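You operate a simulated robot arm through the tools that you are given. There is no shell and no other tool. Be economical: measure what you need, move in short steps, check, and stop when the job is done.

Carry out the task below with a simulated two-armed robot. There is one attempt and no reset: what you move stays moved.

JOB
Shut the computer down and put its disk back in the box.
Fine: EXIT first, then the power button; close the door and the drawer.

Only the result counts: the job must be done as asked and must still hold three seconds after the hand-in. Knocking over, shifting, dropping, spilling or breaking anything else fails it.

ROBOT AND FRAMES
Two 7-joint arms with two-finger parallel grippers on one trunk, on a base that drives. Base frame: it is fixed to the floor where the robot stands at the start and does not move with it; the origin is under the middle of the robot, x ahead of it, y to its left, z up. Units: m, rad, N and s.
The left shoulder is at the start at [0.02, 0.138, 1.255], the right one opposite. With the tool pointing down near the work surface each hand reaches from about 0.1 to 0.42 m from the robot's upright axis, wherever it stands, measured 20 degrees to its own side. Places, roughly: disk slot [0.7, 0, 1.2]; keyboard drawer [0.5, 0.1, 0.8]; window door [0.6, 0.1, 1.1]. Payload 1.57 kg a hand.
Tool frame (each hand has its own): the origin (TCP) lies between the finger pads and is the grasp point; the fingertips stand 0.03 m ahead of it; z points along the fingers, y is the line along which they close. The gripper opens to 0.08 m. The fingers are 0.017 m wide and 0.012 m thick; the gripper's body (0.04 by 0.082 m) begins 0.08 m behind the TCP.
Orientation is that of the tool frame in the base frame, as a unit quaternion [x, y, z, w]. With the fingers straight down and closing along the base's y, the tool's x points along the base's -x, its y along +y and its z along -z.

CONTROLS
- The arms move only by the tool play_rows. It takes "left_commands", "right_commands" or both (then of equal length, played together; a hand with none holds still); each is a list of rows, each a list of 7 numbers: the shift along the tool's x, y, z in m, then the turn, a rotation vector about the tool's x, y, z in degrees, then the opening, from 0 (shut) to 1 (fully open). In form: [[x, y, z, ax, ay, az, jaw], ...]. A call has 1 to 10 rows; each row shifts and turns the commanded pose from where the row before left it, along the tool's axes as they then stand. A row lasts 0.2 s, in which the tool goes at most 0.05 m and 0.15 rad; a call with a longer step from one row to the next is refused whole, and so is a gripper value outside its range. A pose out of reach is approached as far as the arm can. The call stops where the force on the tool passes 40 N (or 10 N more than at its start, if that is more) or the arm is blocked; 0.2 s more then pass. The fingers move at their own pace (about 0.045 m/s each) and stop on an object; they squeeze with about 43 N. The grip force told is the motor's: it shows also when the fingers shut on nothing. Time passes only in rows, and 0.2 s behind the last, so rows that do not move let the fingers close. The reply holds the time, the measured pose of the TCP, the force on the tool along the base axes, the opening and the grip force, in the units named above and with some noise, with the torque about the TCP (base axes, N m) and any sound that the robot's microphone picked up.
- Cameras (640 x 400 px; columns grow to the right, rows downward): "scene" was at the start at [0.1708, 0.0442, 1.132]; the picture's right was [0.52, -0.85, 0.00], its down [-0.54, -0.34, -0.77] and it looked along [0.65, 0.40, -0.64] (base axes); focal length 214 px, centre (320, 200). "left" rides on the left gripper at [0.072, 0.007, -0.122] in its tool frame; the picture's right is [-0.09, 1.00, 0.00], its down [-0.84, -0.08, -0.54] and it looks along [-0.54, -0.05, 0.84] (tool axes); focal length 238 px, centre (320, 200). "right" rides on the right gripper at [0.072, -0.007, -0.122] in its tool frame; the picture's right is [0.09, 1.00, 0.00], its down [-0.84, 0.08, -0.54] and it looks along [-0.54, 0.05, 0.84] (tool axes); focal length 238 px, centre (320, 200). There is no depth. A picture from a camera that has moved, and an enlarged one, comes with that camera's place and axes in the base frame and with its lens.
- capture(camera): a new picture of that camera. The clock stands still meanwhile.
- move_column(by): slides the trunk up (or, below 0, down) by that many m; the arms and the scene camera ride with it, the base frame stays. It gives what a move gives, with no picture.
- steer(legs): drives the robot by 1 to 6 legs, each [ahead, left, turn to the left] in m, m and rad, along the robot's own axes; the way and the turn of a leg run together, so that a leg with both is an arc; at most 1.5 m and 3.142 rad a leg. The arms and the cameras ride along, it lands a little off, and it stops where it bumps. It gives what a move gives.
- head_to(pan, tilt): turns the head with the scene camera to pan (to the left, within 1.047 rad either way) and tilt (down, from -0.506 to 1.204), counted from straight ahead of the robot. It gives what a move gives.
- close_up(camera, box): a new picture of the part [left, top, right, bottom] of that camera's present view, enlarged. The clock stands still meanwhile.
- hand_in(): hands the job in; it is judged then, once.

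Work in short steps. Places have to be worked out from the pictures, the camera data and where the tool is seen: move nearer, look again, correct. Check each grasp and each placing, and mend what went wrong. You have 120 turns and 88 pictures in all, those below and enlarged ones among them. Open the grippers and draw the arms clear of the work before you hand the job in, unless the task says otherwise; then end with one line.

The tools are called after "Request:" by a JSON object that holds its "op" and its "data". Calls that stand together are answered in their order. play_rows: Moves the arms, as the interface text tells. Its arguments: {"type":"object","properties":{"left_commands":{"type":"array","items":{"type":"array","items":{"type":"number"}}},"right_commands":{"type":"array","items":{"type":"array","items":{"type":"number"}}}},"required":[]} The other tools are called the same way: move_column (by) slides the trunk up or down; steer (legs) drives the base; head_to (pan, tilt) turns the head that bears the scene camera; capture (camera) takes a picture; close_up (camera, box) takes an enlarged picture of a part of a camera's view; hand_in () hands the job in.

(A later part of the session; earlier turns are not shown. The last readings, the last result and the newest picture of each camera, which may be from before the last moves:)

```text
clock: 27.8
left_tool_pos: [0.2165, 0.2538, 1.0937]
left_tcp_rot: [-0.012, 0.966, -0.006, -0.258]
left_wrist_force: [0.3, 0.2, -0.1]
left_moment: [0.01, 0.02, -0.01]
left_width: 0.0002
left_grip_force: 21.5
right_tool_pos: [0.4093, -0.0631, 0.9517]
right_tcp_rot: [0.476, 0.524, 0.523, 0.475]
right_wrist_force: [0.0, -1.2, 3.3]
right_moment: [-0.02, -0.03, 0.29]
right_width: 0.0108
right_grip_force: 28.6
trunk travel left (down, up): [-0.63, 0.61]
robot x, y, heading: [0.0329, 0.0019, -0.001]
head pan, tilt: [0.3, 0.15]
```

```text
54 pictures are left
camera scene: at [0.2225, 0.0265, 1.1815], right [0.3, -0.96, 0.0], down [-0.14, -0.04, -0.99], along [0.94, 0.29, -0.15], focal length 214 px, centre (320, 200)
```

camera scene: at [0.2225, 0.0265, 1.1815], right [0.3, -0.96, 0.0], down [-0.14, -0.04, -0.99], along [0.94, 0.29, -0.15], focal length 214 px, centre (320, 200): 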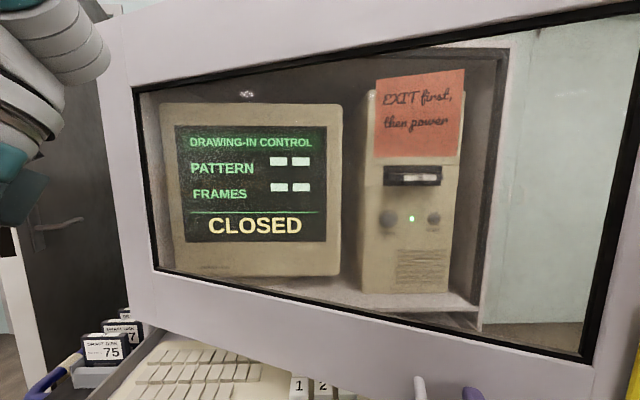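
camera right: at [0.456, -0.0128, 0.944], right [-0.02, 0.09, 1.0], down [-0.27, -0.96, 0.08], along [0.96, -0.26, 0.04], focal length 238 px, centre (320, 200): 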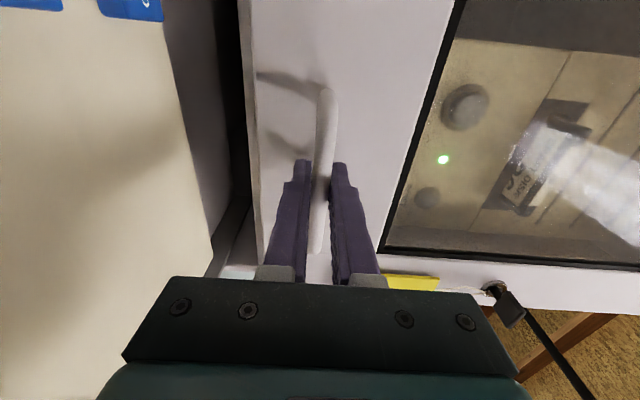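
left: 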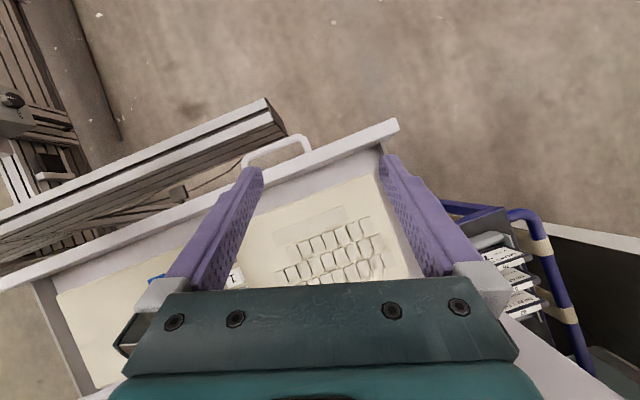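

Forces are near zero, so the hinge estimate is good. Now I drive the robot as if rigidly attached to the door, rotating about the hinge: first a small arc of 0.2 rad.

Request:
{"op": "steer", "data": {"legs": [[-0.0994, 0.0844, -0.2]]}}

Request:
{"op": "head_to", "data": {"pan": 1.0, "tilt": 0.5}}

Request:
{"op": "capture", "data": {"camera": "scene"}}

```text
clock: 29.1
left_tool_pos: [0.1707, 0.3078, 1.0928]
left_tcp_rot: [0.082, 0.963, 0.019, -0.258]
left_wrist_force: [-0.2, 1.0, -0.5]
left_moment: [0.0, -0.03, -0.03]
left_width: 0.0
left_grip_force: 21.8
right_tool_pos: [0.2998, -0.0423, 0.9519]
right_tcp_rot: [0.525, 0.474, 0.475, 0.523]
right_wrist_force: [-0.2, 2.0, -2.8]
right_moment: [-0.03, -0.02, 0.32]
right_width: 0.0109
right_grip_force: 28.9
trunk travel left (down, up): [-0.63, 0.61]
robot x, y, heading: [-0.0533, 0.0903, -0.201]
head pan, tilt: [0.3, 0.15]
```

```text
clock: 30.1
left_tool_pos: [0.1712, 0.3064, 1.0945]
left_tcp_rot: [0.082, 0.963, 0.019, -0.258]
left_wrist_force: [0.1, -0.4, 0.4]
left_moment: [0.0, 0.02, 0.0]
left_width: 0.0
left_grip_force: 21.1
right_tool_pos: [0.3008, -0.0423, 0.9503]
right_tcp_rot: [0.524, 0.475, 0.475, 0.524]
right_wrist_force: [1.5, 1.2, -1.8]
right_moment: [-0.05, 0.03, 0.0]
right_width: 0.011
right_grip_force: 28.7
trunk travel left (down, up): [-0.63, 0.61]
robot x, y, heading: [-0.0574, 0.0932, -0.195]
head pan, tilt: [1.0, 0.499]
```

```text
53 pictures are left
camera scene: at [0.1036, 0.1384, 1.1492], right [0.72, -0.69, 0.0], down [-0.33, -0.34, -0.88], along [0.61, 0.63, -0.48], focal length 214 px, centre (320, 200)
```

scene: 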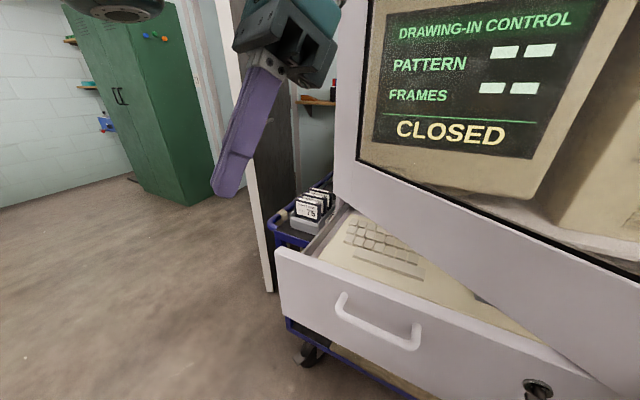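

The move works smoothly and the floor on the left is free. I continue the arc by 0.7 rad.

Request:
{"op": "steer", "data": {"legs": [[-0.174, 0.1477, -0.35], [-0.174, 0.1477, -0.35]]}}

Request:
{"op": "head_to", "data": {"pan": 0.0, "tilt": 0.3}}

Request:
{"op": "capture", "data": {"camera": "scene"}}

```text
clock: 33.2
left_tool_pos: [0.1205, 0.5329, 1.094]
left_tcp_rot: [0.406, 0.877, 0.108, -0.233]
left_wrist_force: [-0.4, 0.0, -0.2]
left_moment: [-0.03, -0.02, -0.02]
left_width: 0.0
left_grip_force: 21.3
right_tool_pos: [-0.0002, 0.1859, 0.9504]
right_tcp_rot: [0.654, 0.268, 0.273, 0.653]
right_wrist_force: [24.1, 15.3, 3.2]
right_moment: [-0.22, 0.18, 0.1]
right_width: 0.0106
right_grip_force: 28.7
trunk travel left (down, up): [-0.63, 0.61]
robot x, y, heading: [-0.1913, 0.5092, -0.896]
head pan, tilt: [1.0, 0.499]
```

```text
clock: 34.4
left_tool_pos: [0.1191, 0.5334, 1.0943]
left_tcp_rot: [0.406, 0.876, 0.108, -0.235]
left_wrist_force: [1.3, -0.4, -0.3]
left_moment: [-0.02, -0.01, -0.01]
left_width: 0.0
left_grip_force: 20.7
right_tool_pos: [-0.0004, 0.187, 0.9517]
right_tcp_rot: [0.654, 0.27, 0.274, 0.651]
right_wrist_force: [16.1, 10.7, 4.0]
right_moment: [-0.11, 0.17, 0.5]
right_width: 0.0107
right_grip_force: 28.9
trunk travel left (down, up): [-0.63, 0.61]
robot x, y, heading: [-0.1947, 0.5129, -0.892]
head pan, tilt: [0.0, 0.3]
```

```text
52 pictures are left
camera scene: at [-0.0716, 0.3637, 1.1676], right [-0.78, -0.63, 0.0], down [-0.18, 0.23, -0.96], along [0.6, -0.74, -0.3], focal length 214 px, centre (320, 200)
```

scene: 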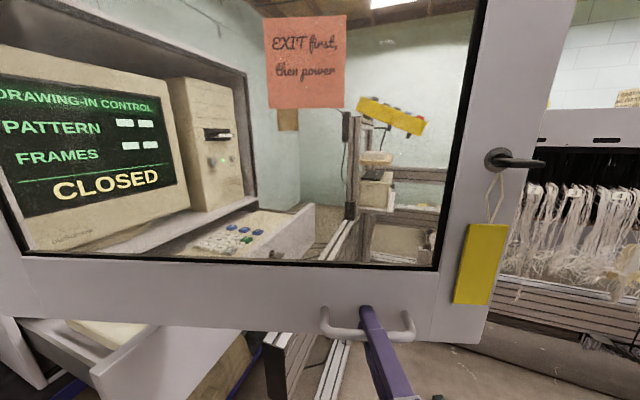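

The door is about 70° open. I relieve the sideways load and drive another 0.2 rad arc.

Request:
{"op": "play_rows", "data": {"right_commands": [[0.006, 0, 0, 0, 0, 0, 0], [0, 0, 0, 0, 0, 0, 0]]}}

Request:
{"op": "steer", "data": {"legs": [[-0.0994, 0.0844, -0.2]]}}

```text
clock: 35.0
left_tool_pos: [0.1169, 0.5316, 1.0935]
left_tcp_rot: [0.407, 0.876, 0.107, -0.235]
left_wrist_force: [0.9, 0.3, -0.4]
left_moment: [-0.03, 0.03, -0.03]
left_width: 0.0003
left_grip_force: 20.6
right_tool_pos: [-0.0012, 0.1873, 0.9519]
right_tcp_rot: [0.655, 0.269, 0.269, 0.653]
right_wrist_force: [2.2, 1.5, 1.8]
right_moment: [-0.02, 0.02, 0.03]
right_width: 0.0107
right_grip_force: 28.8
trunk travel left (down, up): [-0.63, 0.61]
robot x, y, heading: [-0.1919, 0.5139, -0.899]
head pan, tilt: [0.0, 0.3]
```

```text
clock: 36.3
left_tool_pos: [0.1317, 0.6023, 1.094]
left_tcp_rot: [0.49, 0.833, 0.13, -0.223]
left_wrist_force: [-0.1, -1.2, -0.2]
left_moment: [-0.02, 0.02, -0.02]
left_width: 0.0002
left_grip_force: 21.5
right_tool_pos: [-0.0494, 0.2897, 0.9519]
right_tcp_rot: [0.677, 0.205, 0.209, 0.675]
right_wrist_force: [12.5, 5.5, -2.3]
right_moment: [-0.08, 0.16, 0.84]
right_width: 0.011
right_grip_force: 28.5
trunk travel left (down, up): [-0.63, 0.61]
robot x, y, heading: [-0.1783, 0.645, -1.094]
head pan, tilt: [0.0, 0.3]
```

Door ≈82° open. I release the pull and back the right hand off, and look to the robot's right to check the driving space.

Request:
{"op": "play_rows", "data": {"right_commands": [[0, 0, 0, 0, 0, 0, 0.6], [0, 0, 0, 0, 0, 0, 0.6], [0, 0, -0.02, 0, 0, 0, 0.6], [0, 0, -0.03, 0, 0, 0, 0.6], [0, 0, -0.03, 0, 0, 0, 0.6]]}}

Request:
{"op": "head_to", "data": {"pan": -1.04, "tilt": 0.5}}

Request:
{"op": "capture", "data": {"camera": "scene"}}

```text
clock: 37.5
left_tool_pos: [0.1292, 0.5998, 1.0931]
left_tcp_rot: [0.49, 0.833, 0.129, -0.223]
left_wrist_force: [-0.2, -1.0, -0.7]
left_moment: [0.02, 0.03, -0.01]
left_width: 0.0
left_grip_force: 21.5
right_tool_pos: [-0.0966, 0.355, 0.9508]
right_tcp_rot: [0.678, 0.206, 0.208, 0.675]
right_wrist_force: [-0.6, 0.3, 0.1]
right_moment: [0.03, 0.01, 0.0]
right_width: 0.0478
right_grip_force: 0.1
trunk travel left (down, up): [-0.63, 0.61]
robot x, y, heading: [-0.1781, 0.6412, -1.086]
head pan, tilt: [0.0, 0.3]
```

```text
clock: 38.8
left_tool_pos: [0.13, 0.6006, 1.0934]
left_tcp_rot: [0.491, 0.832, 0.13, -0.223]
left_wrist_force: [-0.4, -0.3, 0.3]
left_moment: [-0.02, 0.04, 0.01]
left_width: 0.0002
left_grip_force: 20.8
right_tool_pos: [-0.0982, 0.3551, 0.9501]
right_tcp_rot: [0.677, 0.206, 0.208, 0.675]
right_wrist_force: [-0.1, -0.1, -0.1]
right_moment: [-0.02, 0.0, 0.03]
right_width: 0.048
right_grip_force: 0.0
trunk travel left (down, up): [-0.63, 0.61]
robot x, y, heading: [-0.1796, 0.6407, -1.091]
head pan, tilt: [-1.04, 0.499]
```

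```text
51 pictures are left
camera scene: at [-0.1825, 0.4775, 1.1492], right [-0.85, 0.53, 0.0], down [0.25, 0.41, -0.88], along [-0.47, -0.74, -0.48], focal length 214 px, centre (320, 200)
```

scene: 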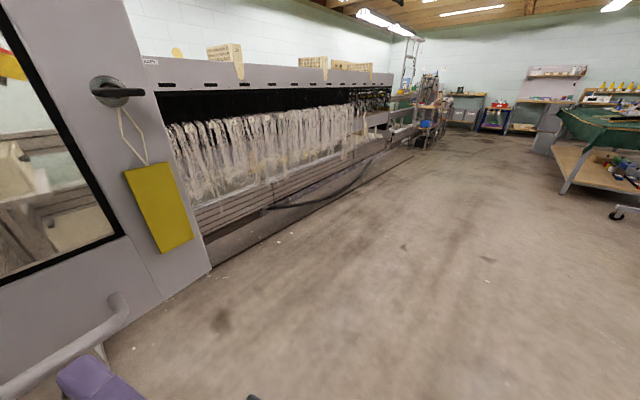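

Plenty of free floor. I drive back (-x), then right around the door's edge, and turn to heading ≈0.3.

Request:
{"op": "steer", "data": {"legs": [[-0.208, -0.399, 0], [0.665, -0.3465, 0], [0, 0, 1.39]]}}

Request:
{"op": "head_to", "data": {"pan": 0.15, "tilt": 0.3}}

Request:
{"op": "capture", "data": {"camera": "scene"}}

```text
clock: 48.6
left_tool_pos: [-0.5424, 0.1902, 1.0921]
left_tcp_rot: [-0.155, 0.954, -0.044, -0.254]
left_wrist_force: [0.0, -1.0, 0.2]
left_moment: [0.01, 0.0, -0.04]
left_width: 0.0
left_grip_force: 21.4
right_tool_pos: [-0.3408, -0.077, 0.9503]
right_tcp_rot: [0.389, 0.592, 0.591, 0.387]
right_wrist_force: [0.3, -0.8, -0.1]
right_moment: [-0.04, -0.03, -0.04]
right_width: 0.048
right_grip_force: 0.1
trunk travel left (down, up): [-0.63, 0.61]
robot x, y, heading: [-0.6387, -0.1061, 0.299]
head pan, tilt: [-1.04, 0.499]
```

```text
clock: 50.0
left_tool_pos: [-0.5426, 0.1902, 1.0935]
left_tcp_rot: [-0.155, 0.954, -0.044, -0.254]
left_wrist_force: [0.4, 0.5, 1.0]
left_moment: [-0.04, 0.02, -0.03]
left_width: 0.0003
left_grip_force: 21.3
right_tool_pos: [-0.3407, -0.0773, 0.9514]
right_tcp_rot: [0.389, 0.59, 0.592, 0.387]
right_wrist_force: [-0.1, 0.6, 0.0]
right_moment: [0.04, 0.0, -0.01]
right_width: 0.0479
right_grip_force: 0.0
trunk travel left (down, up): [-0.63, 0.61]
robot x, y, heading: [-0.6404, -0.1058, 0.296]
head pan, tilt: [0.15, 0.3]
```

```text
50 pictures are left
camera scene: at [-0.462, -0.0361, 1.1675], right [0.43, -0.9, 0.0], down [-0.27, -0.13, -0.96], along [0.86, 0.41, -0.3], focal length 214 px, centre (320, 200)
```

scene: 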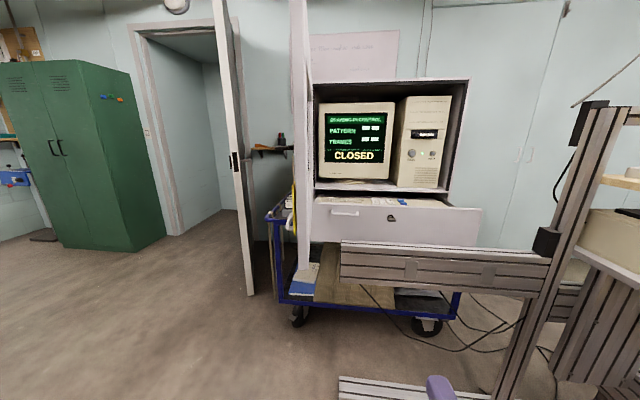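

The computer is now exposed. I want the door wider open; I drive forward on the inner (right) side of the door, keeping clear, and look left.

Request:
{"op": "steer", "data": {"legs": [[0, -0.329, 0], [0.411, 0, 0]]}}

Request:
{"op": "head_to", "data": {"pan": 0.9, "tilt": 0.3}}

Request:
{"op": "capture", "data": {"camera": "scene"}}

```text
clock: 54.4
left_tool_pos: [-0.0447, 0.0051, 1.093]
left_tcp_rot: [-0.157, 0.953, -0.044, -0.254]
left_wrist_force: [0.1, -0.1, 0.8]
left_moment: [0.0, -0.02, 0.0]
left_width: 0.0
left_grip_force: 21.1
right_tool_pos: [0.1577, -0.2617, 0.9514]
right_tcp_rot: [0.389, 0.592, 0.591, 0.386]
right_wrist_force: [-0.2, -0.2, 0.0]
right_moment: [-0.01, 0.02, -0.01]
right_width: 0.0482
right_grip_force: 0.0
trunk travel left (down, up): [-0.63, 0.61]
robot x, y, heading: [-0.1401, -0.2912, 0.301]
head pan, tilt: [0.15, 0.3]
```

```text
clock: 55.5
left_tool_pos: [-0.0443, 0.0053, 1.0925]
left_tcp_rot: [-0.157, 0.953, -0.043, -0.254]
left_wrist_force: [0.2, -0.4, 0.3]
left_moment: [0.02, 0.01, -0.02]
left_width: 0.0
left_grip_force: 21.2
right_tool_pos: [0.1577, -0.2615, 0.9509]
right_tcp_rot: [0.388, 0.593, 0.591, 0.386]
right_wrist_force: [0.5, -0.2, -0.4]
right_moment: [-0.03, 0.0, 0.01]
right_width: 0.0479
right_grip_force: 0.1
trunk travel left (down, up): [-0.63, 0.61]
robot x, y, heading: [-0.1416, -0.2892, 0.301]
head pan, tilt: [0.901, 0.3]
```

```text
49 pictures are left
camera scene: at [-0.0146, -0.1746, 1.1675], right [0.93, -0.36, 0.0], down [-0.11, -0.28, -0.96], along [0.35, 0.89, -0.3], focal length 214 px, centre (320, 200)
```

scene: 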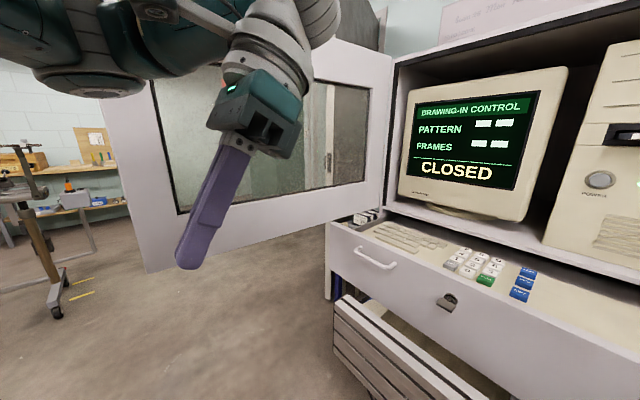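

The door stands open with the left hand on its inner side. I reach the closed left hand out toward the door's end stile to push it wider.

Request:
{"op": "play_rows", "data": {"left_commands": [[0.0083, 0.043, 0.0048, 0, 0, 0, 0], [0.0083, 0.043, 0.0048, 0, 0, 0, 0], [0.0083, 0.043, 0.0048, 0, 0, 0, 0], [0.0083, 0.043, 0.0048, 0, 0, 0, 0], [0.0083, 0.043, 0.0048, 0, 0, 0, 0]]}}

Request:
{"op": "capture", "data": {"camera": "scene"}}

```text
clock: 56.7
left_tool_pos: [-0.0838, 0.1637, 1.0946]
left_tcp_rot: [-0.156, 0.953, -0.045, -0.254]
left_wrist_force: [0.3, -0.7, -0.4]
left_moment: [0.01, -0.02, 0.01]
left_width: 0.0
left_grip_force: 21.3
left hand out of reach, approached as far as the arm can: row 3, 4, 5
right_tool_pos: [0.1576, -0.263, 0.9513]
right_tcp_rot: [0.388, 0.592, 0.592, 0.386]
right_wrist_force: [-0.1, 0.3, 0.6]
right_moment: [-0.03, -0.01, 0.01]
right_width: 0.0481
right_grip_force: 0.1
trunk travel left (down, up): [-0.63, 0.61]
robot x, y, heading: [-0.1395, -0.2906, 0.298]
head pan, tilt: [0.901, 0.3]
```

```text
48 pictures are left
camera scene: at [-0.0147, -0.1747, 1.1675], right [0.93, -0.36, 0.0], down [-0.11, -0.28, -0.96], along [0.35, 0.89, -0.3], focal length 214 px, centre (320, 200)
```

scene: 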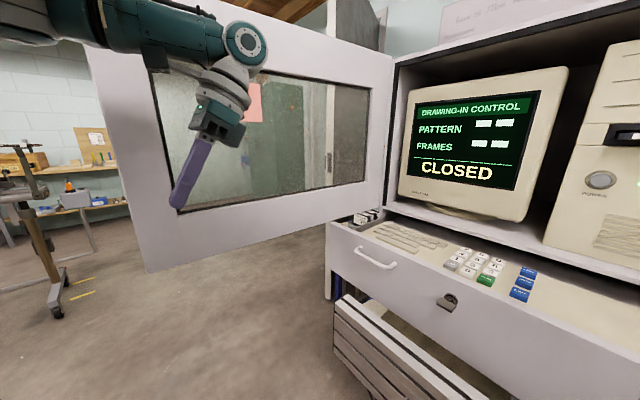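

I now drive left in a short leg so the extended left hand pushes the door's stile outward.

Request:
{"op": "steer", "data": {"legs": [[0, 0.17, 0]]}}

Request:
{"op": "capture", "data": {"camera": "scene"}}

```text
clock: 58.1
left_tool_pos: [-0.1377, 0.328, 1.0955]
left_tcp_rot: [-0.159, 0.953, -0.045, -0.254]
left_wrist_force: [0.3, 0.5, 0.5]
left_moment: [-0.03, -0.03, -0.02]
left_width: 0.0
left_grip_force: 20.9
right_tool_pos: [0.1059, -0.0963, 0.9519]
right_tcp_rot: [0.386, 0.593, 0.593, 0.384]
right_wrist_force: [-0.4, 0.1, -0.4]
right_moment: [0.02, -0.01, 0.05]
right_width: 0.0478
right_grip_force: 0.0
trunk travel left (down, up): [-0.63, 0.61]
robot x, y, heading: [-0.1952, -0.1277, 0.308]
head pan, tilt: [0.901, 0.3]
```

```text
47 pictures are left
camera scene: at [-0.0664, -0.0096, 1.1676], right [0.93, -0.36, 0.0], down [-0.11, -0.28, -0.96], along [0.34, 0.89, -0.3], focal length 214 px, centre (320, 200)
```

scene: 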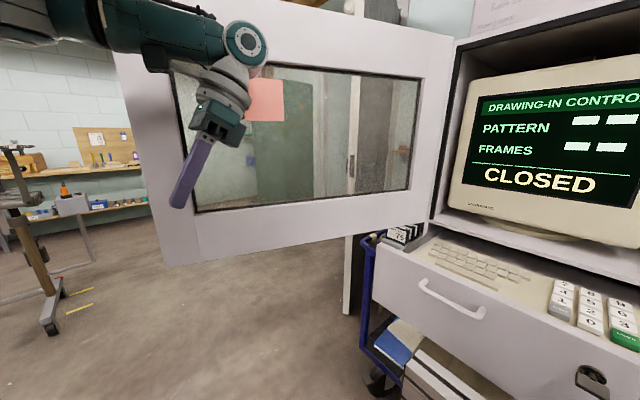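

The door is being pushed (the hand is past its former plane). I continue 0.15 m further left.

Request:
{"op": "steer", "data": {"legs": [[0, 0.15, 0]]}}

Request:
{"op": "capture", "data": {"camera": "scene"}}

```text
clock: 59.5
left_tool_pos: [-0.1823, 0.4728, 1.0953]
left_tcp_rot: [-0.159, 0.953, -0.045, -0.254]
left_wrist_force: [0.4, 0.8, 0.7]
left_moment: [0.01, 0.0, 0.01]
left_width: 0.0002
left_grip_force: 20.8
right_tool_pos: [0.0605, 0.0469, 0.9518]
right_tcp_rot: [0.387, 0.593, 0.592, 0.385]
right_wrist_force: [0.7, -0.4, 0.4]
right_moment: [-0.02, -0.02, 0.0]
right_width: 0.048
right_grip_force: 0.1
trunk travel left (down, up): [-0.63, 0.61]
robot x, y, heading: [-0.2405, 0.0165, 0.306]
head pan, tilt: [0.901, 0.3]
```

```text
46 pictures are left
camera scene: at [-0.1114, 0.1344, 1.1676], right [0.93, -0.36, 0.0], down [-0.11, -0.28, -0.96], along [0.34, 0.89, -0.3], focal length 214 px, centre (320, 200)
```

scene: 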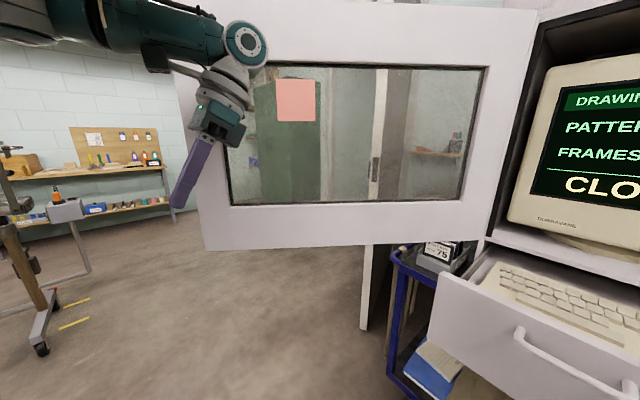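

The door is now ≈115° open. I pull the left hand back in, raise the right hand to z≈1.07 with closed fingers, then drive to the work pose.

Request:
{"op": "play_rows", "data": {"left_commands": [[0, -0.045, 0, 0, 0, 0, 0], [0, -0.045, 0, 0, 0, 0, 0], [0, -0.045, 0, 0, 0, 0, 0], [0, 0, 0, 0, 0, 0, 0]], "right_commands": [[0, 0.04, 0, 0, 0, 0, 0], [0, 0.04, 0, 0, 0, 0, 0], [0, 0.04, 0, 0, 0, 0, 0], [0, 0, 0, 0, 0, 0, 0]]}}

Request:
{"op": "steer", "data": {"legs": [[0, -0.2, 0], [0.25, 0, 0]]}}

Request:
{"op": "head_to", "data": {"pan": 0.0, "tilt": 0.25}}

Request:
{"op": "capture", "data": {"camera": "scene"}}

```text
clock: 60.5
left_tool_pos: [-0.1373, 0.3428, 1.0949]
left_tcp_rot: [-0.159, 0.953, -0.045, -0.254]
left_wrist_force: [0.3, 0.2, -0.4]
left_moment: [-0.01, 0.04, 0.02]
left_width: 0.0002
left_grip_force: 20.3
right_tool_pos: [0.0511, 0.0508, 1.0632]
right_tcp_rot: [0.349, 0.617, 0.591, 0.384]
right_wrist_force: [-0.6, 0.5, 0.1]
right_moment: [0.02, 0.02, -0.01]
right_width: 0.0001
right_grip_force: 21.3
trunk travel left (down, up): [-0.63, 0.61]
robot x, y, heading: [-0.2383, 0.018, 0.303]
head pan, tilt: [0.901, 0.3]
```

```text
clock: 63.5
left_tool_pos: [0.1503, 0.2266, 1.0946]
left_tcp_rot: [-0.161, 0.953, -0.046, -0.254]
left_wrist_force: [-0.7, -0.4, 0.2]
left_moment: [0.0, -0.03, -0.02]
left_width: 0.0001
left_grip_force: 21.2
right_tool_pos: [0.3397, -0.0623, 1.0615]
right_tcp_rot: [0.35, 0.619, 0.592, 0.378]
right_wrist_force: [-0.9, -0.6, 0.0]
right_moment: [-0.01, 0.02, 0.02]
right_width: 0.0002
right_grip_force: 21.3
trunk travel left (down, up): [-0.63, 0.61]
robot x, y, heading: [0.0507, -0.0987, 0.311]
head pan, tilt: [0.901, 0.3]
```

```text
clock: 64.7
left_tool_pos: [0.1516, 0.2268, 1.0955]
left_tcp_rot: [-0.16, 0.953, -0.045, -0.254]
left_wrist_force: [-0.6, 0.0, 0.1]
left_moment: [-0.02, 0.0, -0.02]
left_width: 0.0001
left_grip_force: 21.5
right_tool_pos: [0.338, -0.0626, 1.0617]
right_tcp_rot: [0.345, 0.621, 0.593, 0.378]
right_wrist_force: [0.3, -0.6, -0.9]
right_moment: [-0.03, -0.02, 0.03]
right_width: 0.0001
right_grip_force: 21.3
trunk travel left (down, up): [-0.63, 0.61]
robot x, y, heading: [0.0514, -0.0973, 0.31]
head pan, tilt: [0.0, 0.25]
```

```text
45 pictures are left
camera scene: at [0.2344, -0.0416, 1.1723], right [0.3, -0.95, 0.0], down [-0.24, -0.08, -0.97], along [0.92, 0.3, -0.25], focal length 214 px, centre (320, 200)
```

scene: 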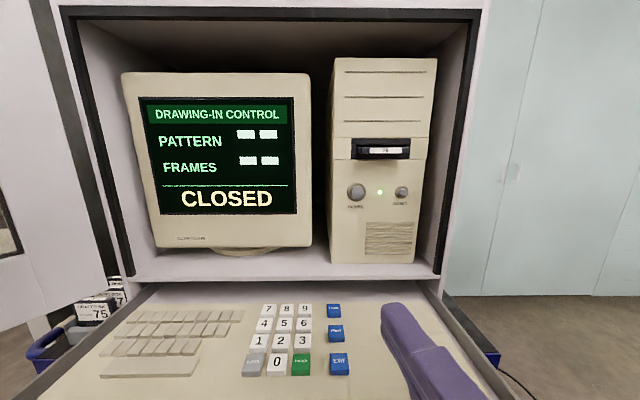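

Everything is in view. Power button ≈(0.703,0.027,1.072). I drive 5.5 cm closer, square the hand up and move the closed fingertips to ~5 cm in front of the button.

Request:
{"op": "steer", "data": {"legs": [[0.055, 0, 0]]}}

Request:
{"op": "play_rows", "data": {"right_commands": [[0, 0, 0.02, 0, -5, 0, 0], [0, 0, 0.02, 0, -5, 0, 0], [-0.0049, 0.0017, 0.033, 0, 0, 0, 0], [-0.0049, 0.0017, 0.033, 0, 0, 0, 0], [-0.0049, 0.0017, 0.033, 0, 0, 0, 0], [-0.0049, 0.0017, 0.033, 0, 0, 0, 0], [-0.0049, 0.0017, 0.033, 0, 0, 0, 0], [-0.0049, 0.0017, 0.033, 0, 0, 0, 0], [0, 0, 0, 0, 0, 0, 0]]}}

Request:
{"op": "capture", "data": {"camera": "right"}}

Request:
{"op": "capture", "data": {"camera": "scene"}}

```text
clock: 65.7
left_tool_pos: [0.2018, 0.2433, 1.0944]
left_tcp_rot: [-0.161, 0.953, -0.045, -0.253]
left_wrist_force: [-0.3, 0.1, -0.6]
left_moment: [0.0, 0.01, 0.01]
left_width: 0.0
left_grip_force: 21.2
right_tool_pos: [0.39, -0.045, 1.0617]
right_tcp_rot: [0.345, 0.621, 0.593, 0.379]
right_wrist_force: [0.0, 0.2, -0.8]
right_moment: [0.0, 0.01, 0.01]
right_width: 0.0002
right_grip_force: 21.5
trunk travel left (down, up): [-0.63, 0.61]
robot x, y, heading: [0.1028, -0.0828, 0.311]
head pan, tilt: [0.0, 0.25]
```

```text
clock: 66.3
left_tool_pos: [0.2034, 0.2428, 1.0952]
left_tcp_rot: [-0.161, 0.953, -0.045, -0.254]
left_wrist_force: [0.3, 0.9, 0.1]
left_moment: [-0.02, 0.0, -0.03]
left_width: 0.0
left_grip_force: 21.4
right_tool_pos: [0.3948, -0.0294, 1.0329]
right_tcp_rot: [0.317, 0.641, 0.559, 0.42]
right_wrist_force: [0.3, -0.1, -0.5]
right_moment: [0.02, -0.01, -0.04]
right_width: 0.0
right_grip_force: 21.2
right hand out of reach, approached as far as the arm can: row 2, 3
trunk travel left (down, up): [-0.63, 0.61]
robot x, y, heading: [0.1003, -0.0861, 0.311]
head pan, tilt: [0.0, 0.25]
stopped in row 3 (right hand): the arm was blocked; the commanded pose is now the measured one
```

```text
44 pictures are left
camera right: at [0.2544, -0.0214, 1.0148], right [-0.1, 0.26, 0.96], down [-0.12, -0.96, 0.24], along [0.99, -0.09, 0.13], focal length 238 px, centre (320, 200)
```

right: 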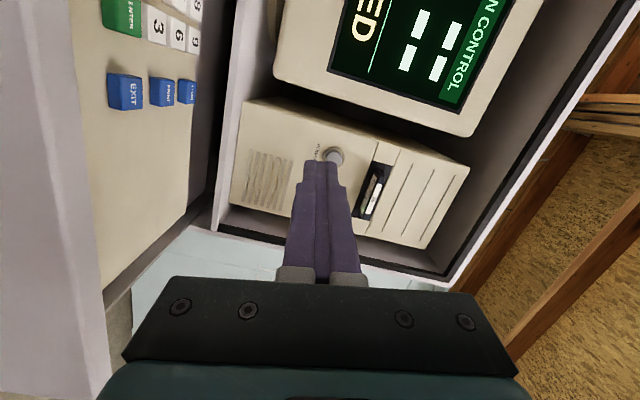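

```text
43 pictures are left
camera scene: at [0.2862, -0.025, 1.1723], right [0.3, -0.95, 0.0], down [-0.24, -0.08, -0.97], along [0.92, 0.3, -0.25], focal length 214 px, centre (320, 200)
```

scene: 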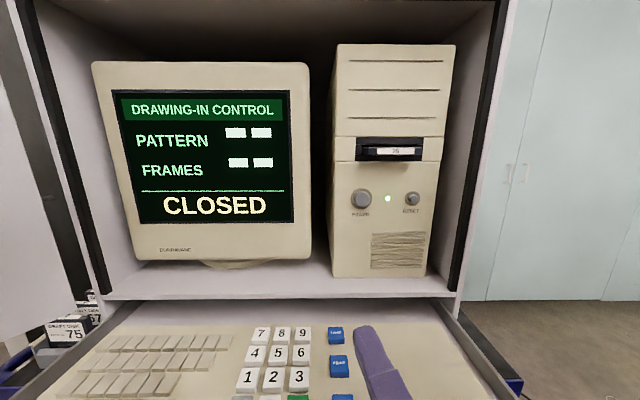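

The retracted wrist hit a joint limit and rolled slightly. Translating outward (extended) should free it, so I move forward without turning.

Request:
{"op": "play_rows", "data": {"right_commands": [[-0.0146, 0.0057, 0.039, 0, 0, 0, 0], [-0.0146, 0.0057, 0.039, 0, 0, 0, 0], [-0.0146, 0.0057, 0.039, 0, 0, 0, 0], [-0.0146, 0.0057, 0.039, 0, 0, 0, 0], [0, 0, 0, 0, 0, 0, 0]]}}

Request:
{"op": "capture", "data": {"camera": "right"}}

```text
clock: 66.8
left_tool_pos: [0.2014, 0.2426, 1.0959]
left_tcp_rot: [-0.161, 0.953, -0.045, -0.254]
left_wrist_force: [0.4, 1.0, -0.5]
left_moment: [0.04, -0.01, 0.01]
left_width: 0.0002
left_grip_force: 21.3
right_tool_pos: [0.4363, -0.0226, 1.0175]
right_tcp_rot: [0.244, 0.688, 0.539, 0.421]
right_wrist_force: [-0.5, 0.4, -0.5]
right_moment: [0.0, 0.03, -0.04]
right_width: 0.0001
right_grip_force: 21.2
trunk travel left (down, up): [-0.63, 0.61]
robot x, y, heading: [0.1033, -0.0829, 0.312]
head pan, tilt: [0.0, 0.25]
stopped in row 2 (right hand): the arm was blocked; the commanded pose is now the measured one
```

```text
42 pictures are left
camera right: at [0.2968, -0.0329, 0.9965], right [-0.17, 0.37, 0.91], down [-0.03, -0.93, 0.37], along [0.99, 0.04, 0.16], focal length 238 px, centre (320, 200)
```

right: 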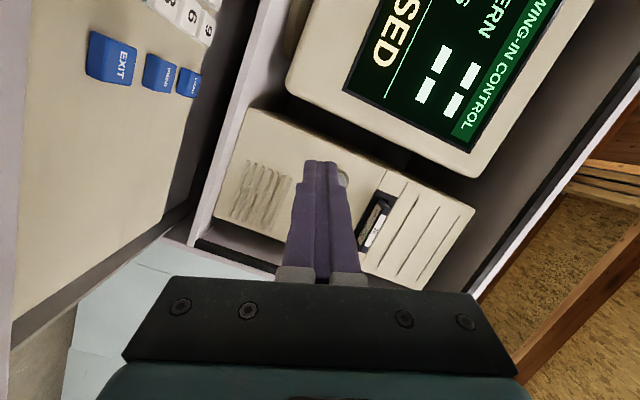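

Still blocked; I check whether the right elbow touches the machine post on the right.

Request:
{"op": "head_to", "data": {"pan": -0.9, "tilt": 0.2}}

Request:
{"op": "capture", "data": {"camera": "scene"}}

```text
clock: 68.0
left_tool_pos: [0.2028, 0.2427, 1.0947]
left_tcp_rot: [-0.16, 0.953, -0.045, -0.254]
left_wrist_force: [1.7, 0.1, 0.3]
left_moment: [0.02, -0.01, -0.04]
left_width: 0.0
left_grip_force: 21.5
right_tool_pos: [0.4364, -0.0226, 1.0181]
right_tcp_rot: [0.245, 0.687, 0.54, 0.42]
right_wrist_force: [0.2, -0.4, 0.1]
right_moment: [0.03, 0.0, 0.02]
right_width: 0.0
right_grip_force: 21.1
trunk travel left (down, up): [-0.63, 0.61]
robot x, y, heading: [0.1031, -0.082, 0.306]
head pan, tilt: [-0.901, 0.201]
```

```text
41 pictures are left
camera scene: at [0.2748, -0.1053, 1.1768], right [-0.56, -0.83, 0.0], down [-0.17, 0.11, -0.98], along [0.81, -0.55, -0.2], focal length 214 px, centre (320, 200)
```

scene: 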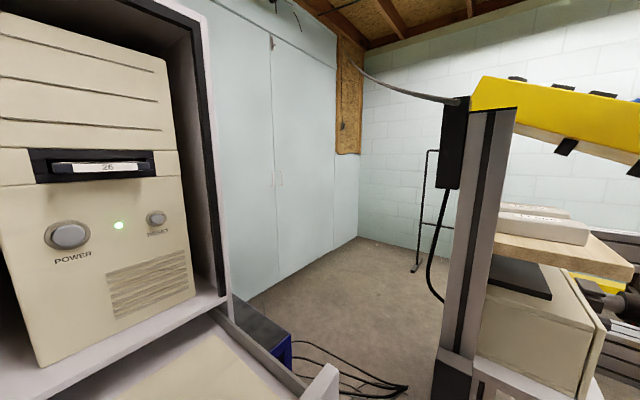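

The arm isn't in that view, so the elbow hangs low; I look down to see if it touches the beam or drawer.

Request:
{"op": "head_to", "data": {"pan": -0.4, "tilt": 1.1}}

Request:
{"op": "capture", "data": {"camera": "scene"}}

```text
clock: 69.2
left_tool_pos: [0.2032, 0.2432, 1.0952]
left_tcp_rot: [-0.161, 0.953, -0.046, -0.254]
left_wrist_force: [-0.2, 0.3, -0.2]
left_moment: [-0.03, 0.01, 0.02]
left_width: 0.0
left_grip_force: 21.7
right_tool_pos: [0.4362, -0.0221, 1.0194]
right_tcp_rot: [0.246, 0.687, 0.539, 0.421]
right_wrist_force: [0.6, -0.6, 0.5]
right_moment: [0.0, 0.02, -0.02]
right_width: 0.0001
right_grip_force: 20.9
trunk travel left (down, up): [-0.63, 0.61]
robot x, y, heading: [0.105, -0.0833, 0.31]
head pan, tilt: [-0.4, 1.1]
```

```text
40 pictures are left
camera scene: at [0.2603, -0.0591, 1.1015], right [-0.09, -1.0, 0.0], down [-0.89, 0.08, -0.45], along [0.45, -0.04, -0.89], focal length 214 px, centre (320, 200)
```

scene: 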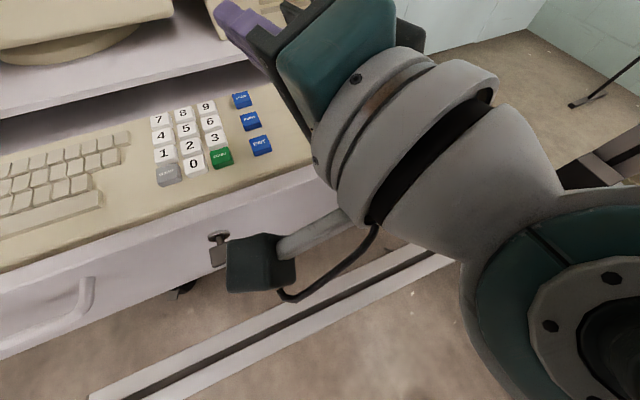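

The forearm is cramped close to the body. I'll back the robot 10 cm, lower and extend the hand to the earlier good posture (z≈0.95), level it, and later raise the trunk instead.

Request:
{"op": "steer", "data": {"legs": [[-0.1, 0, 0]]}}

Request:
{"op": "play_rows", "data": {"right_commands": [[0, -0.022, 0.027, 0, 0, 0, 0], [0, -0.022, 0.027, 0, 0, 0, 0], [0, -0.022, 0.027, 0, 0, 0, 0], [0, 0, 0, -0.35, -3.8, 4.75, 0], [0, 0, 0, -0.35, -3.8, 4.75, 0], [0, 0, 0, -0.35, -3.8, 4.75, 0], [0, 0, 0, -0.35, -3.8, 4.75, 0], [0, 0, 0, 0, 0, 0, 0]]}}

```text
clock: 70.4
left_tool_pos: [0.1087, 0.2127, 1.0957]
left_tcp_rot: [-0.16, 0.953, -0.045, -0.254]
left_wrist_force: [-0.5, 0.3, 0.3]
left_moment: [-0.01, 0.02, 0.0]
left_width: 0.0
left_grip_force: 21.6
right_tool_pos: [0.3423, -0.0537, 1.0195]
right_tcp_rot: [0.247, 0.687, 0.539, 0.421]
right_wrist_force: [0.3, 0.6, 0.2]
right_moment: [-0.02, 0.0, 0.0]
right_width: 0.0001
right_grip_force: 21.5
trunk travel left (down, up): [-0.63, 0.61]
robot x, y, heading: [0.0077, -0.1122, 0.308]
head pan, tilt: [-0.4, 1.1]
```

```text
clock: 72.2
left_tool_pos: [0.1084, 0.2131, 1.0947]
left_tcp_rot: [-0.16, 0.953, -0.045, -0.254]
left_wrist_force: [0.3, 0.4, -0.3]
left_moment: [-0.01, -0.01, -0.01]
left_width: 0.0001
left_grip_force: 21.4
right_tool_pos: [0.4171, -0.0342, 0.9488]
right_tcp_rot: [0.415, 0.572, 0.569, 0.42]
right_wrist_force: [0.7, -0.4, 0.3]
right_moment: [0.0, 0.0, -0.01]
right_width: 0.0
right_grip_force: 21.3
trunk travel left (down, up): [-0.63, 0.61]
robot x, y, heading: [0.0062, -0.1137, 0.306]
head pan, tilt: [-0.4, 1.1]
```

Posture restored. I raise the trunk 7 cm, then extend and raise the hand the rest with the arm.

Request:
{"op": "move_column", "data": {"by": 0.07}}

Request:
{"op": "play_rows", "data": {"right_commands": [[0, 0, 0.04, 0, 0, 0, 0], [0, 0, 0.04, 0, 0, 0, 0], [0, 0.025, 0.02, 0, 0, 0, 0], [0, 0.025, 0, 0, 0, 0, 0], [0, 0, 0, 0, 0, 0, 0]]}}

Request:
{"op": "head_to", "data": {"pan": 0.0, "tilt": 0.3}}

Request:
{"op": "capture", "data": {"camera": "right"}}

```text
clock: 73.2
left_tool_pos: [0.1088, 0.2122, 1.166]
left_tcp_rot: [-0.161, 0.953, -0.045, -0.254]
left_wrist_force: [-0.3, 0.1, 0.1]
left_moment: [-0.01, 0.0, -0.04]
left_width: 0.0001
left_grip_force: 21.7
right_tool_pos: [0.4191, -0.0339, 1.0189]
right_tcp_rot: [0.414, 0.573, 0.569, 0.421]
right_wrist_force: [-0.5, -0.4, 0.2]
right_moment: [0.0, -0.01, -0.01]
right_width: 0.0
right_grip_force: 21.3
trunk travel left (down, up): [-0.7, 0.54]
robot x, y, heading: [0.0116, -0.1145, 0.309]
head pan, tilt: [-0.4, 1.1]
```

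```text
clock: 74.4
left_tool_pos: [0.1077, 0.2121, 1.1643]
left_tcp_rot: [-0.16, 0.953, -0.045, -0.254]
left_wrist_force: [0.9, -0.2, 0.2]
left_moment: [-0.02, -0.01, 0.01]
left_width: 0.0
left_grip_force: 21.1
right_tool_pos: [0.5159, -0.0093, 1.0643]
right_tcp_rot: [0.414, 0.573, 0.566, 0.425]
right_wrist_force: [-0.4, -0.9, -0.1]
right_moment: [-0.01, 0.02, 0.01]
right_width: 0.0
right_grip_force: 21.3
trunk travel left (down, up): [-0.7, 0.54]
robot x, y, heading: [0.0116, -0.1137, 0.311]
head pan, tilt: [-0.4, 1.1]
```

```text
clock: 75.6
left_tool_pos: [0.1079, 0.2123, 1.1641]
left_tcp_rot: [-0.16, 0.953, -0.045, -0.253]
left_wrist_force: [-0.2, 0.7, 0.0]
left_moment: [0.03, 0.0, 0.01]
left_width: 0.0001
left_grip_force: 21.1
right_tool_pos: [0.5159, -0.0094, 1.0658]
right_tcp_rot: [0.415, 0.572, 0.566, 0.425]
right_wrist_force: [-0.1, 0.4, -0.4]
right_moment: [0.01, -0.01, -0.01]
right_width: 0.0
right_grip_force: 22.0
trunk travel left (down, up): [-0.7, 0.54]
robot x, y, heading: [0.0067, -0.1128, 0.305]
head pan, tilt: [0.0, 0.3]
```

```text
39 pictures are left
camera right: at [0.3781, 0.0234, 1.0563], right [-0.03, 0.1, 0.99], down [-0.27, -0.96, 0.09], along [0.96, -0.27, 0.06], focal length 238 px, centre (320, 200)
```

right: 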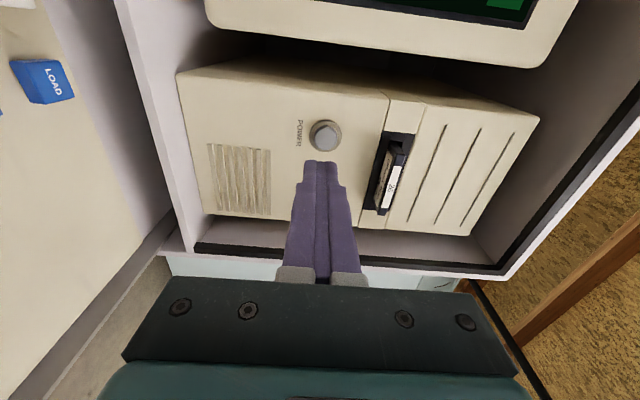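

The hand now points straight at the tower. I drive 10 cm ahead, then shift 2.7 cm right and 0.8 cm up to align with POWER.

Request:
{"op": "steer", "data": {"legs": [[0.1, 0, 0]]}}

Request:
{"op": "play_rows", "data": {"right_commands": [[-0.0133, 0.004, 0, 0, 0, 0, 0], [-0.0133, 0.004, 0, 0, 0, 0, 0], [0, 0, 0, 0, 0, 0, 0]]}}

Request:
{"op": "capture", "data": {"camera": "right"}}

```text
clock: 76.7
left_tool_pos: [0.205, 0.2436, 1.164]
left_tcp_rot: [-0.16, 0.953, -0.045, -0.254]
left_wrist_force: [0.2, 0.5, 0.7]
left_moment: [0.0, 0.01, -0.01]
left_width: 0.0
left_grip_force: 21.5
right_tool_pos: [0.6119, 0.0214, 1.0661]
right_tcp_rot: [0.414, 0.572, 0.566, 0.426]
right_wrist_force: [-0.6, -0.2, 0.2]
right_moment: [-0.01, 0.04, 0.01]
right_width: 0.0
right_grip_force: 21.4
trunk travel left (down, up): [-0.7, 0.54]
robot x, y, heading: [0.1068, -0.0872, 0.307]
head pan, tilt: [0.0, 0.3]
```

```text
clock: 77.5
left_tool_pos: [0.2052, 0.2433, 1.1658]
left_tcp_rot: [-0.161, 0.953, -0.045, -0.254]
left_wrist_force: [0.8, 0.5, 0.4]
left_moment: [-0.03, 0.0, -0.01]
left_width: 0.0003
left_grip_force: 20.9
right_tool_pos: [0.6202, -0.0057, 1.0721]
right_tcp_rot: [0.412, 0.575, 0.564, 0.427]
right_wrist_force: [0.5, -0.1, -0.8]
right_moment: [-0.02, -0.01, -0.01]
right_width: 0.0001
right_grip_force: 21.4
trunk travel left (down, up): [-0.7, 0.54]
robot x, y, heading: [0.1048, -0.082, 0.307]
head pan, tilt: [0.0, 0.3]
```

```text
38 pictures are left
camera right: at [0.4823, 0.0272, 1.0617], right [-0.04, 0.11, 0.99], down [-0.27, -0.96, 0.1], along [0.96, -0.27, 0.06], focal length 238 px, centre (320, 200)
```

right: 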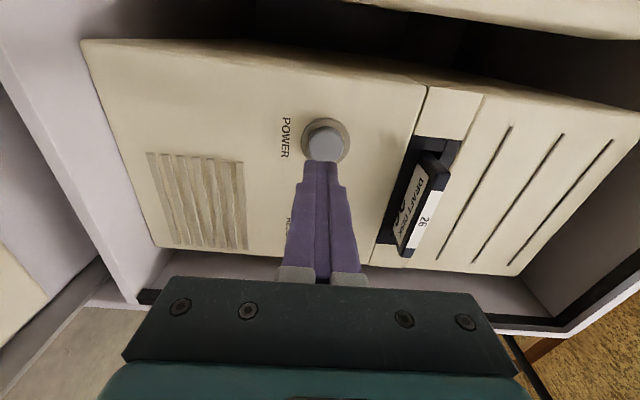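

Aligned. I advance 4.5 cm and then press in small steps.

Request:
{"op": "play_rows", "data": {"right_commands": [[0, 0.001, 0.025, 0, 0, 0, 0], [0, 0.001, 0.02, 0, 0, 0, 0], [0, 0, 0.005, 0, 0, 0, 0], [0, 0, 0.005, 0, 0, 0, 0], [0, 0, 0.004, 0, 0, 0, 0], [0, 0, 0.004, 0, 0, 0, 0]]}}

Request:
{"op": "capture", "data": {"camera": "right"}}

```text
clock: 78.2
left_tool_pos: [0.1979, 0.24, 1.1623]
left_tcp_rot: [-0.161, 0.952, -0.047, -0.258]
left_wrist_force: [0.4, 0.3, 0.4]
left_moment: [0.0, -0.03, 0.0]
left_width: 0.0002
left_grip_force: 20.9
right_tool_pos: [0.6503, 0.0095, 1.0689]
right_tcp_rot: [0.416, 0.575, 0.565, 0.421]
right_wrist_force: [-56.0, -22.6, 10.1]
right_moment: [0.2, -0.34, 0.28]
right_width: 0.0003
right_grip_force: 21.1
trunk travel left (down, up): [-0.7, 0.54]
robot x, y, heading: [0.1017, -0.0853, 0.305]
head pan, tilt: [0.0, 0.3]
heard: click
stopped in row 3 (right hand): the force on the tool passed its limit at 227 N (the readings are from after the stop); the commanded pose is now the measured one
```

```text
37 pictures are left
camera right: at [0.5128, 0.0419, 1.0622], right [-0.03, 0.11, 0.99], down [-0.27, -0.96, 0.09], along [0.96, -0.26, 0.05], focal length 238 px, centre (320, 200)
```

right: 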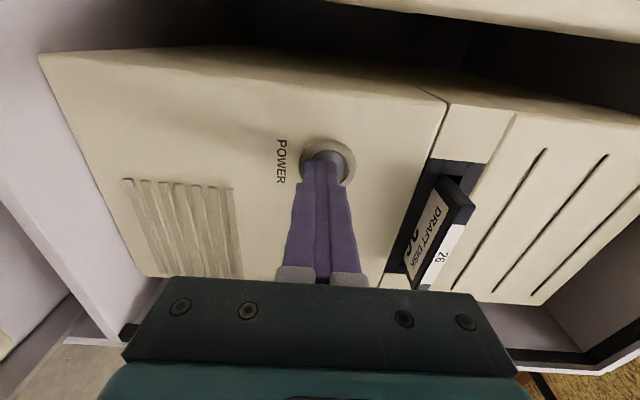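

The button clicked (contact came earlier than expected). I back off and check the screen and the tower.

Request:
{"op": "play_rows", "data": {"right_commands": [[0, 0, -0.02, 0, 0, 0, 0], [0, 0, -0.03, 0, 0, 0, 0], [0, 0, -0.03, 0, 0, 0, 0]]}}

Request:
{"op": "capture", "data": {"camera": "scene"}}

Request:
{"op": "capture", "data": {"camera": "right"}}

```text
clock: 79.2
left_tool_pos: [0.2029, 0.2423, 1.1658]
left_tcp_rot: [-0.16, 0.953, -0.045, -0.254]
left_wrist_force: [0.0, 0.0, 0.0]
left_moment: [0.02, 0.02, 0.03]
left_width: 0.0001
left_grip_force: 21.8
right_tool_pos: [0.5956, -0.0369, 1.0736]
right_tcp_rot: [0.385, 0.585, 0.549, 0.457]
right_wrist_force: [-0.9, 0.4, 1.6]
right_moment: [0.02, -0.01, 0.03]
right_width: 0.0002
right_grip_force: 21.4
trunk travel left (down, up): [-0.7, 0.54]
robot x, y, heading: [0.1042, -0.08, 0.309]
head pan, tilt: [0.0, 0.3]
stopped in row 3 (right hand): the arm was blocked; the commanded pose is now the measured one
```

```text
36 pictures are left
camera scene: at [0.2871, -0.0253, 1.2375], right [0.3, -0.95, 0.0], down [-0.28, -0.09, -0.96], along [0.91, 0.29, -0.3], focal length 214 px, centre (320, 200)
```

scene: 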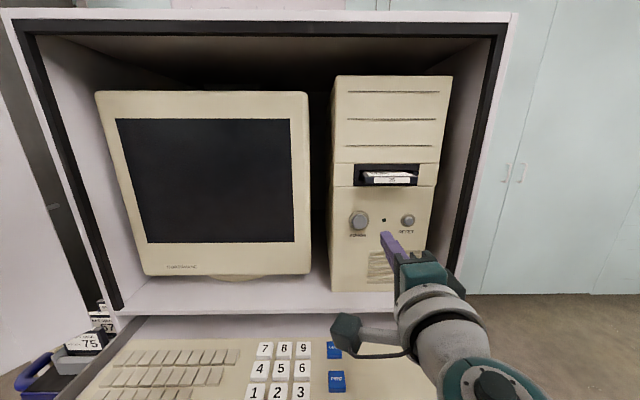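

```text
35 pictures are left
camera right: at [0.4594, -0.0051, 1.0553], right [-0.08, 0.19, 0.98], down [-0.28, -0.95, 0.16], along [0.96, -0.26, 0.13], focal length 238 px, centre (320, 200)
```

right: 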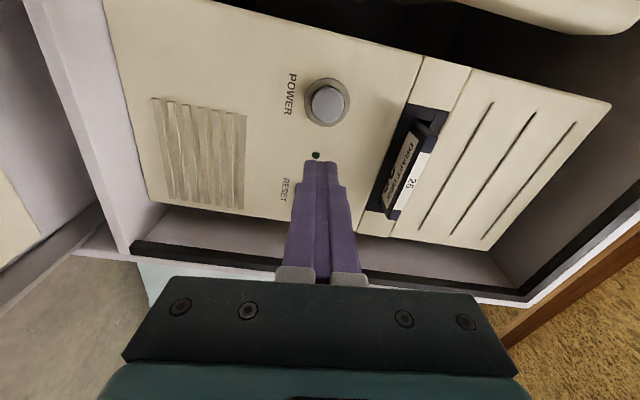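

The screen and LED are off. Now the disk: I back the robot 6 cm, raise the trunk 9 cm, open the fingers and re-level the hand.

Request:
{"op": "steer", "data": {"legs": [[-0.06, 0, 0]]}}

Request:
{"op": "move_column", "data": {"by": 0.09}}

Request:
{"op": "play_rows", "data": {"right_commands": [[0, -0.002, 0.015, 0, -3, 4, 0.4], [0, -0.002, 0.015, 0, -3, 4, 0.4], [0, 0, 0, 0, 0, 0, 0.4], [0, 0, 0, 0, 0, 0, 0.4]]}}

Request:
{"op": "capture", "data": {"camera": "right"}}

Request:
{"op": "close_up", "data": {"camera": "scene", "box": [280, 60, 520, 210]}}

```text
clock: 80.2
left_tool_pos: [0.1466, 0.2248, 1.1665]
left_tcp_rot: [-0.161, 0.953, -0.045, -0.254]
left_wrist_force: [-0.7, 0.1, 1.0]
left_moment: [-0.04, 0.05, 0.04]
left_width: 0.0002
left_grip_force: 21.3
right_tool_pos: [0.5393, -0.0544, 1.073]
right_tcp_rot: [0.385, 0.585, 0.55, 0.456]
right_wrist_force: [0.1, 0.0, 0.2]
right_moment: [0.02, 0.01, 0.02]
right_width: 0.0
right_grip_force: 20.6
trunk travel left (down, up): [-0.7, 0.54]
robot x, y, heading: [0.0475, -0.1, 0.308]
head pan, tilt: [0.0, 0.3]
```

```text
clock: 81.5
left_tool_pos: [0.1459, 0.2251, 1.2556]
left_tcp_rot: [-0.161, 0.953, -0.045, -0.253]
left_wrist_force: [-0.2, 0.1, -1.2]
left_moment: [-0.01, 0.01, 0.0]
left_width: 0.0
left_grip_force: 21.4
right_tool_pos: [0.539, -0.0561, 1.1632]
right_tcp_rot: [0.383, 0.586, 0.548, 0.458]
right_wrist_force: [0.7, -0.6, 0.2]
right_moment: [-0.02, 0.01, 0.0]
right_width: 0.0
right_grip_force: 20.9
trunk travel left (down, up): [-0.79, 0.45]
robot x, y, heading: [0.0476, -0.1027, 0.309]
head pan, tilt: [0.0, 0.3]
```

```text
clock: 82.5
left_tool_pos: [0.1459, 0.2237, 1.2548]
left_tcp_rot: [-0.161, 0.953, -0.045, -0.254]
left_wrist_force: [0.4, 0.2, -0.9]
left_moment: [0.03, -0.02, 0.0]
left_width: 0.0
left_grip_force: 21.4
right_tool_pos: [0.5682, -0.0492, 1.1586]
right_tcp_rot: [0.454, 0.531, 0.559, 0.447]
right_wrist_force: [-0.2, -0.5, -0.5]
right_moment: [-0.01, 0.0, 0.03]
right_width: 0.0322
right_grip_force: 0.0
trunk travel left (down, up): [-0.79, 0.45]
robot x, y, heading: [0.0458, -0.0993, 0.311]
head pan, tilt: [0.0, 0.3]
```

```text
34 pictures are left
camera right: at [0.4354, 0.0001, 1.1511], right [-0.03, 0.06, 1.0], down [-0.37, -0.93, 0.04], along [0.93, -0.37, 0.05], focal length 238 px, centre (320, 200)
```

right: 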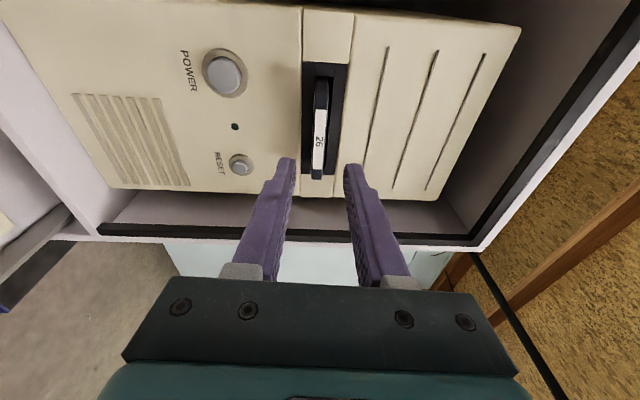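

```text
2.67 times, centred on (400, 135) of scene
camera zoom: at [0.23, -0.0431, 1.3275], right [0.3, -0.95, 0.0], down [-0.28, -0.09, -0.96], along [0.91, 0.29, -0.3], focal length 572 px, centre (107, 373)
```

zoom: 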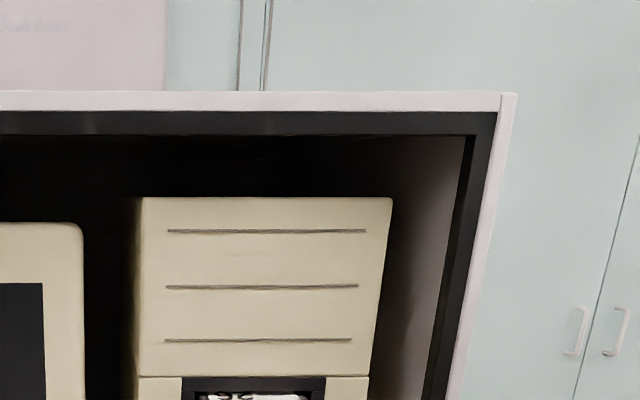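

The disk edge lies right between the finger heights (z≈1.159) and the lateral offset is fine. I yaw the hand to square and drive 6 cm forward.

Request:
{"op": "play_rows", "data": {"right_commands": [[0, 0, 0, 0, 3.7, 0, 0.4], [0, 0, 0, 0, 3.7, 0, 0.4], [0, 0, 0, 0, 0, 0, 0.4]]}}

Request:
{"op": "steer", "data": {"legs": [[0.055, 0, 0]]}}

Request:
{"op": "capture", "data": {"camera": "right"}}

```text
clock: 83.2
left_tool_pos: [0.1469, 0.2236, 1.2563]
left_tcp_rot: [-0.161, 0.953, -0.045, -0.254]
left_wrist_force: [0.0, 0.2, -0.5]
left_moment: [0.0, 0.0, 0.02]
left_width: 0.0001
left_grip_force: 21.3
right_tool_pos: [0.5683, -0.0479, 1.1598]
right_tcp_rot: [0.416, 0.561, 0.587, 0.411]
right_wrist_force: [-0.8, -0.8, -0.6]
right_moment: [0.01, 0.01, 0.0]
right_width: 0.0321
right_grip_force: 0.0
trunk travel left (down, up): [-0.79, 0.45]
robot x, y, heading: [0.0465, -0.1002, 0.312]
head pan, tilt: [0.0, 0.3]
```

```text
clock: 84.2
left_tool_pos: [0.1983, 0.2405, 1.2556]
left_tcp_rot: [-0.16, 0.953, -0.045, -0.254]
left_wrist_force: [0.0, 0.4, 0.3]
left_moment: [0.01, -0.03, 0.02]
left_width: 0.0
left_grip_force: 21.5
right_tool_pos: [0.6191, -0.0318, 1.1589]
right_tcp_rot: [0.416, 0.56, 0.587, 0.411]
right_wrist_force: [-0.5, -0.6, 0.4]
right_moment: [-0.01, -0.02, -0.02]
right_width: 0.0321
right_grip_force: 0.0
trunk travel left (down, up): [-0.79, 0.45]
robot x, y, heading: [0.096, -0.0849, 0.309]
head pan, tilt: [0.0, 0.3]
```

```text
32 pictures are left
camera right: at [0.4809, -0.0016, 1.15], right [-0.05, 0.05, 1.0], down [-0.25, -0.97, 0.04], along [0.97, -0.25, 0.06], focal length 238 px, centre (320, 200)
```

right: 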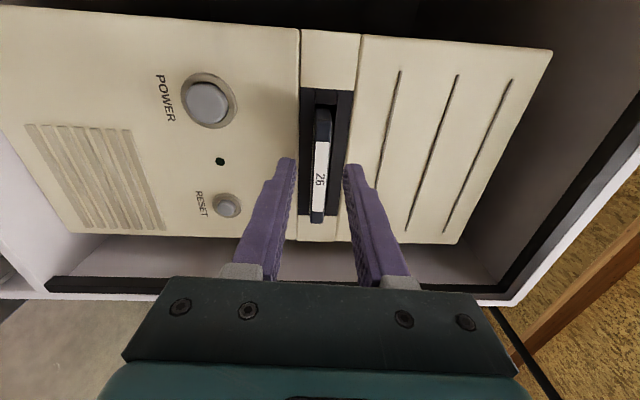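

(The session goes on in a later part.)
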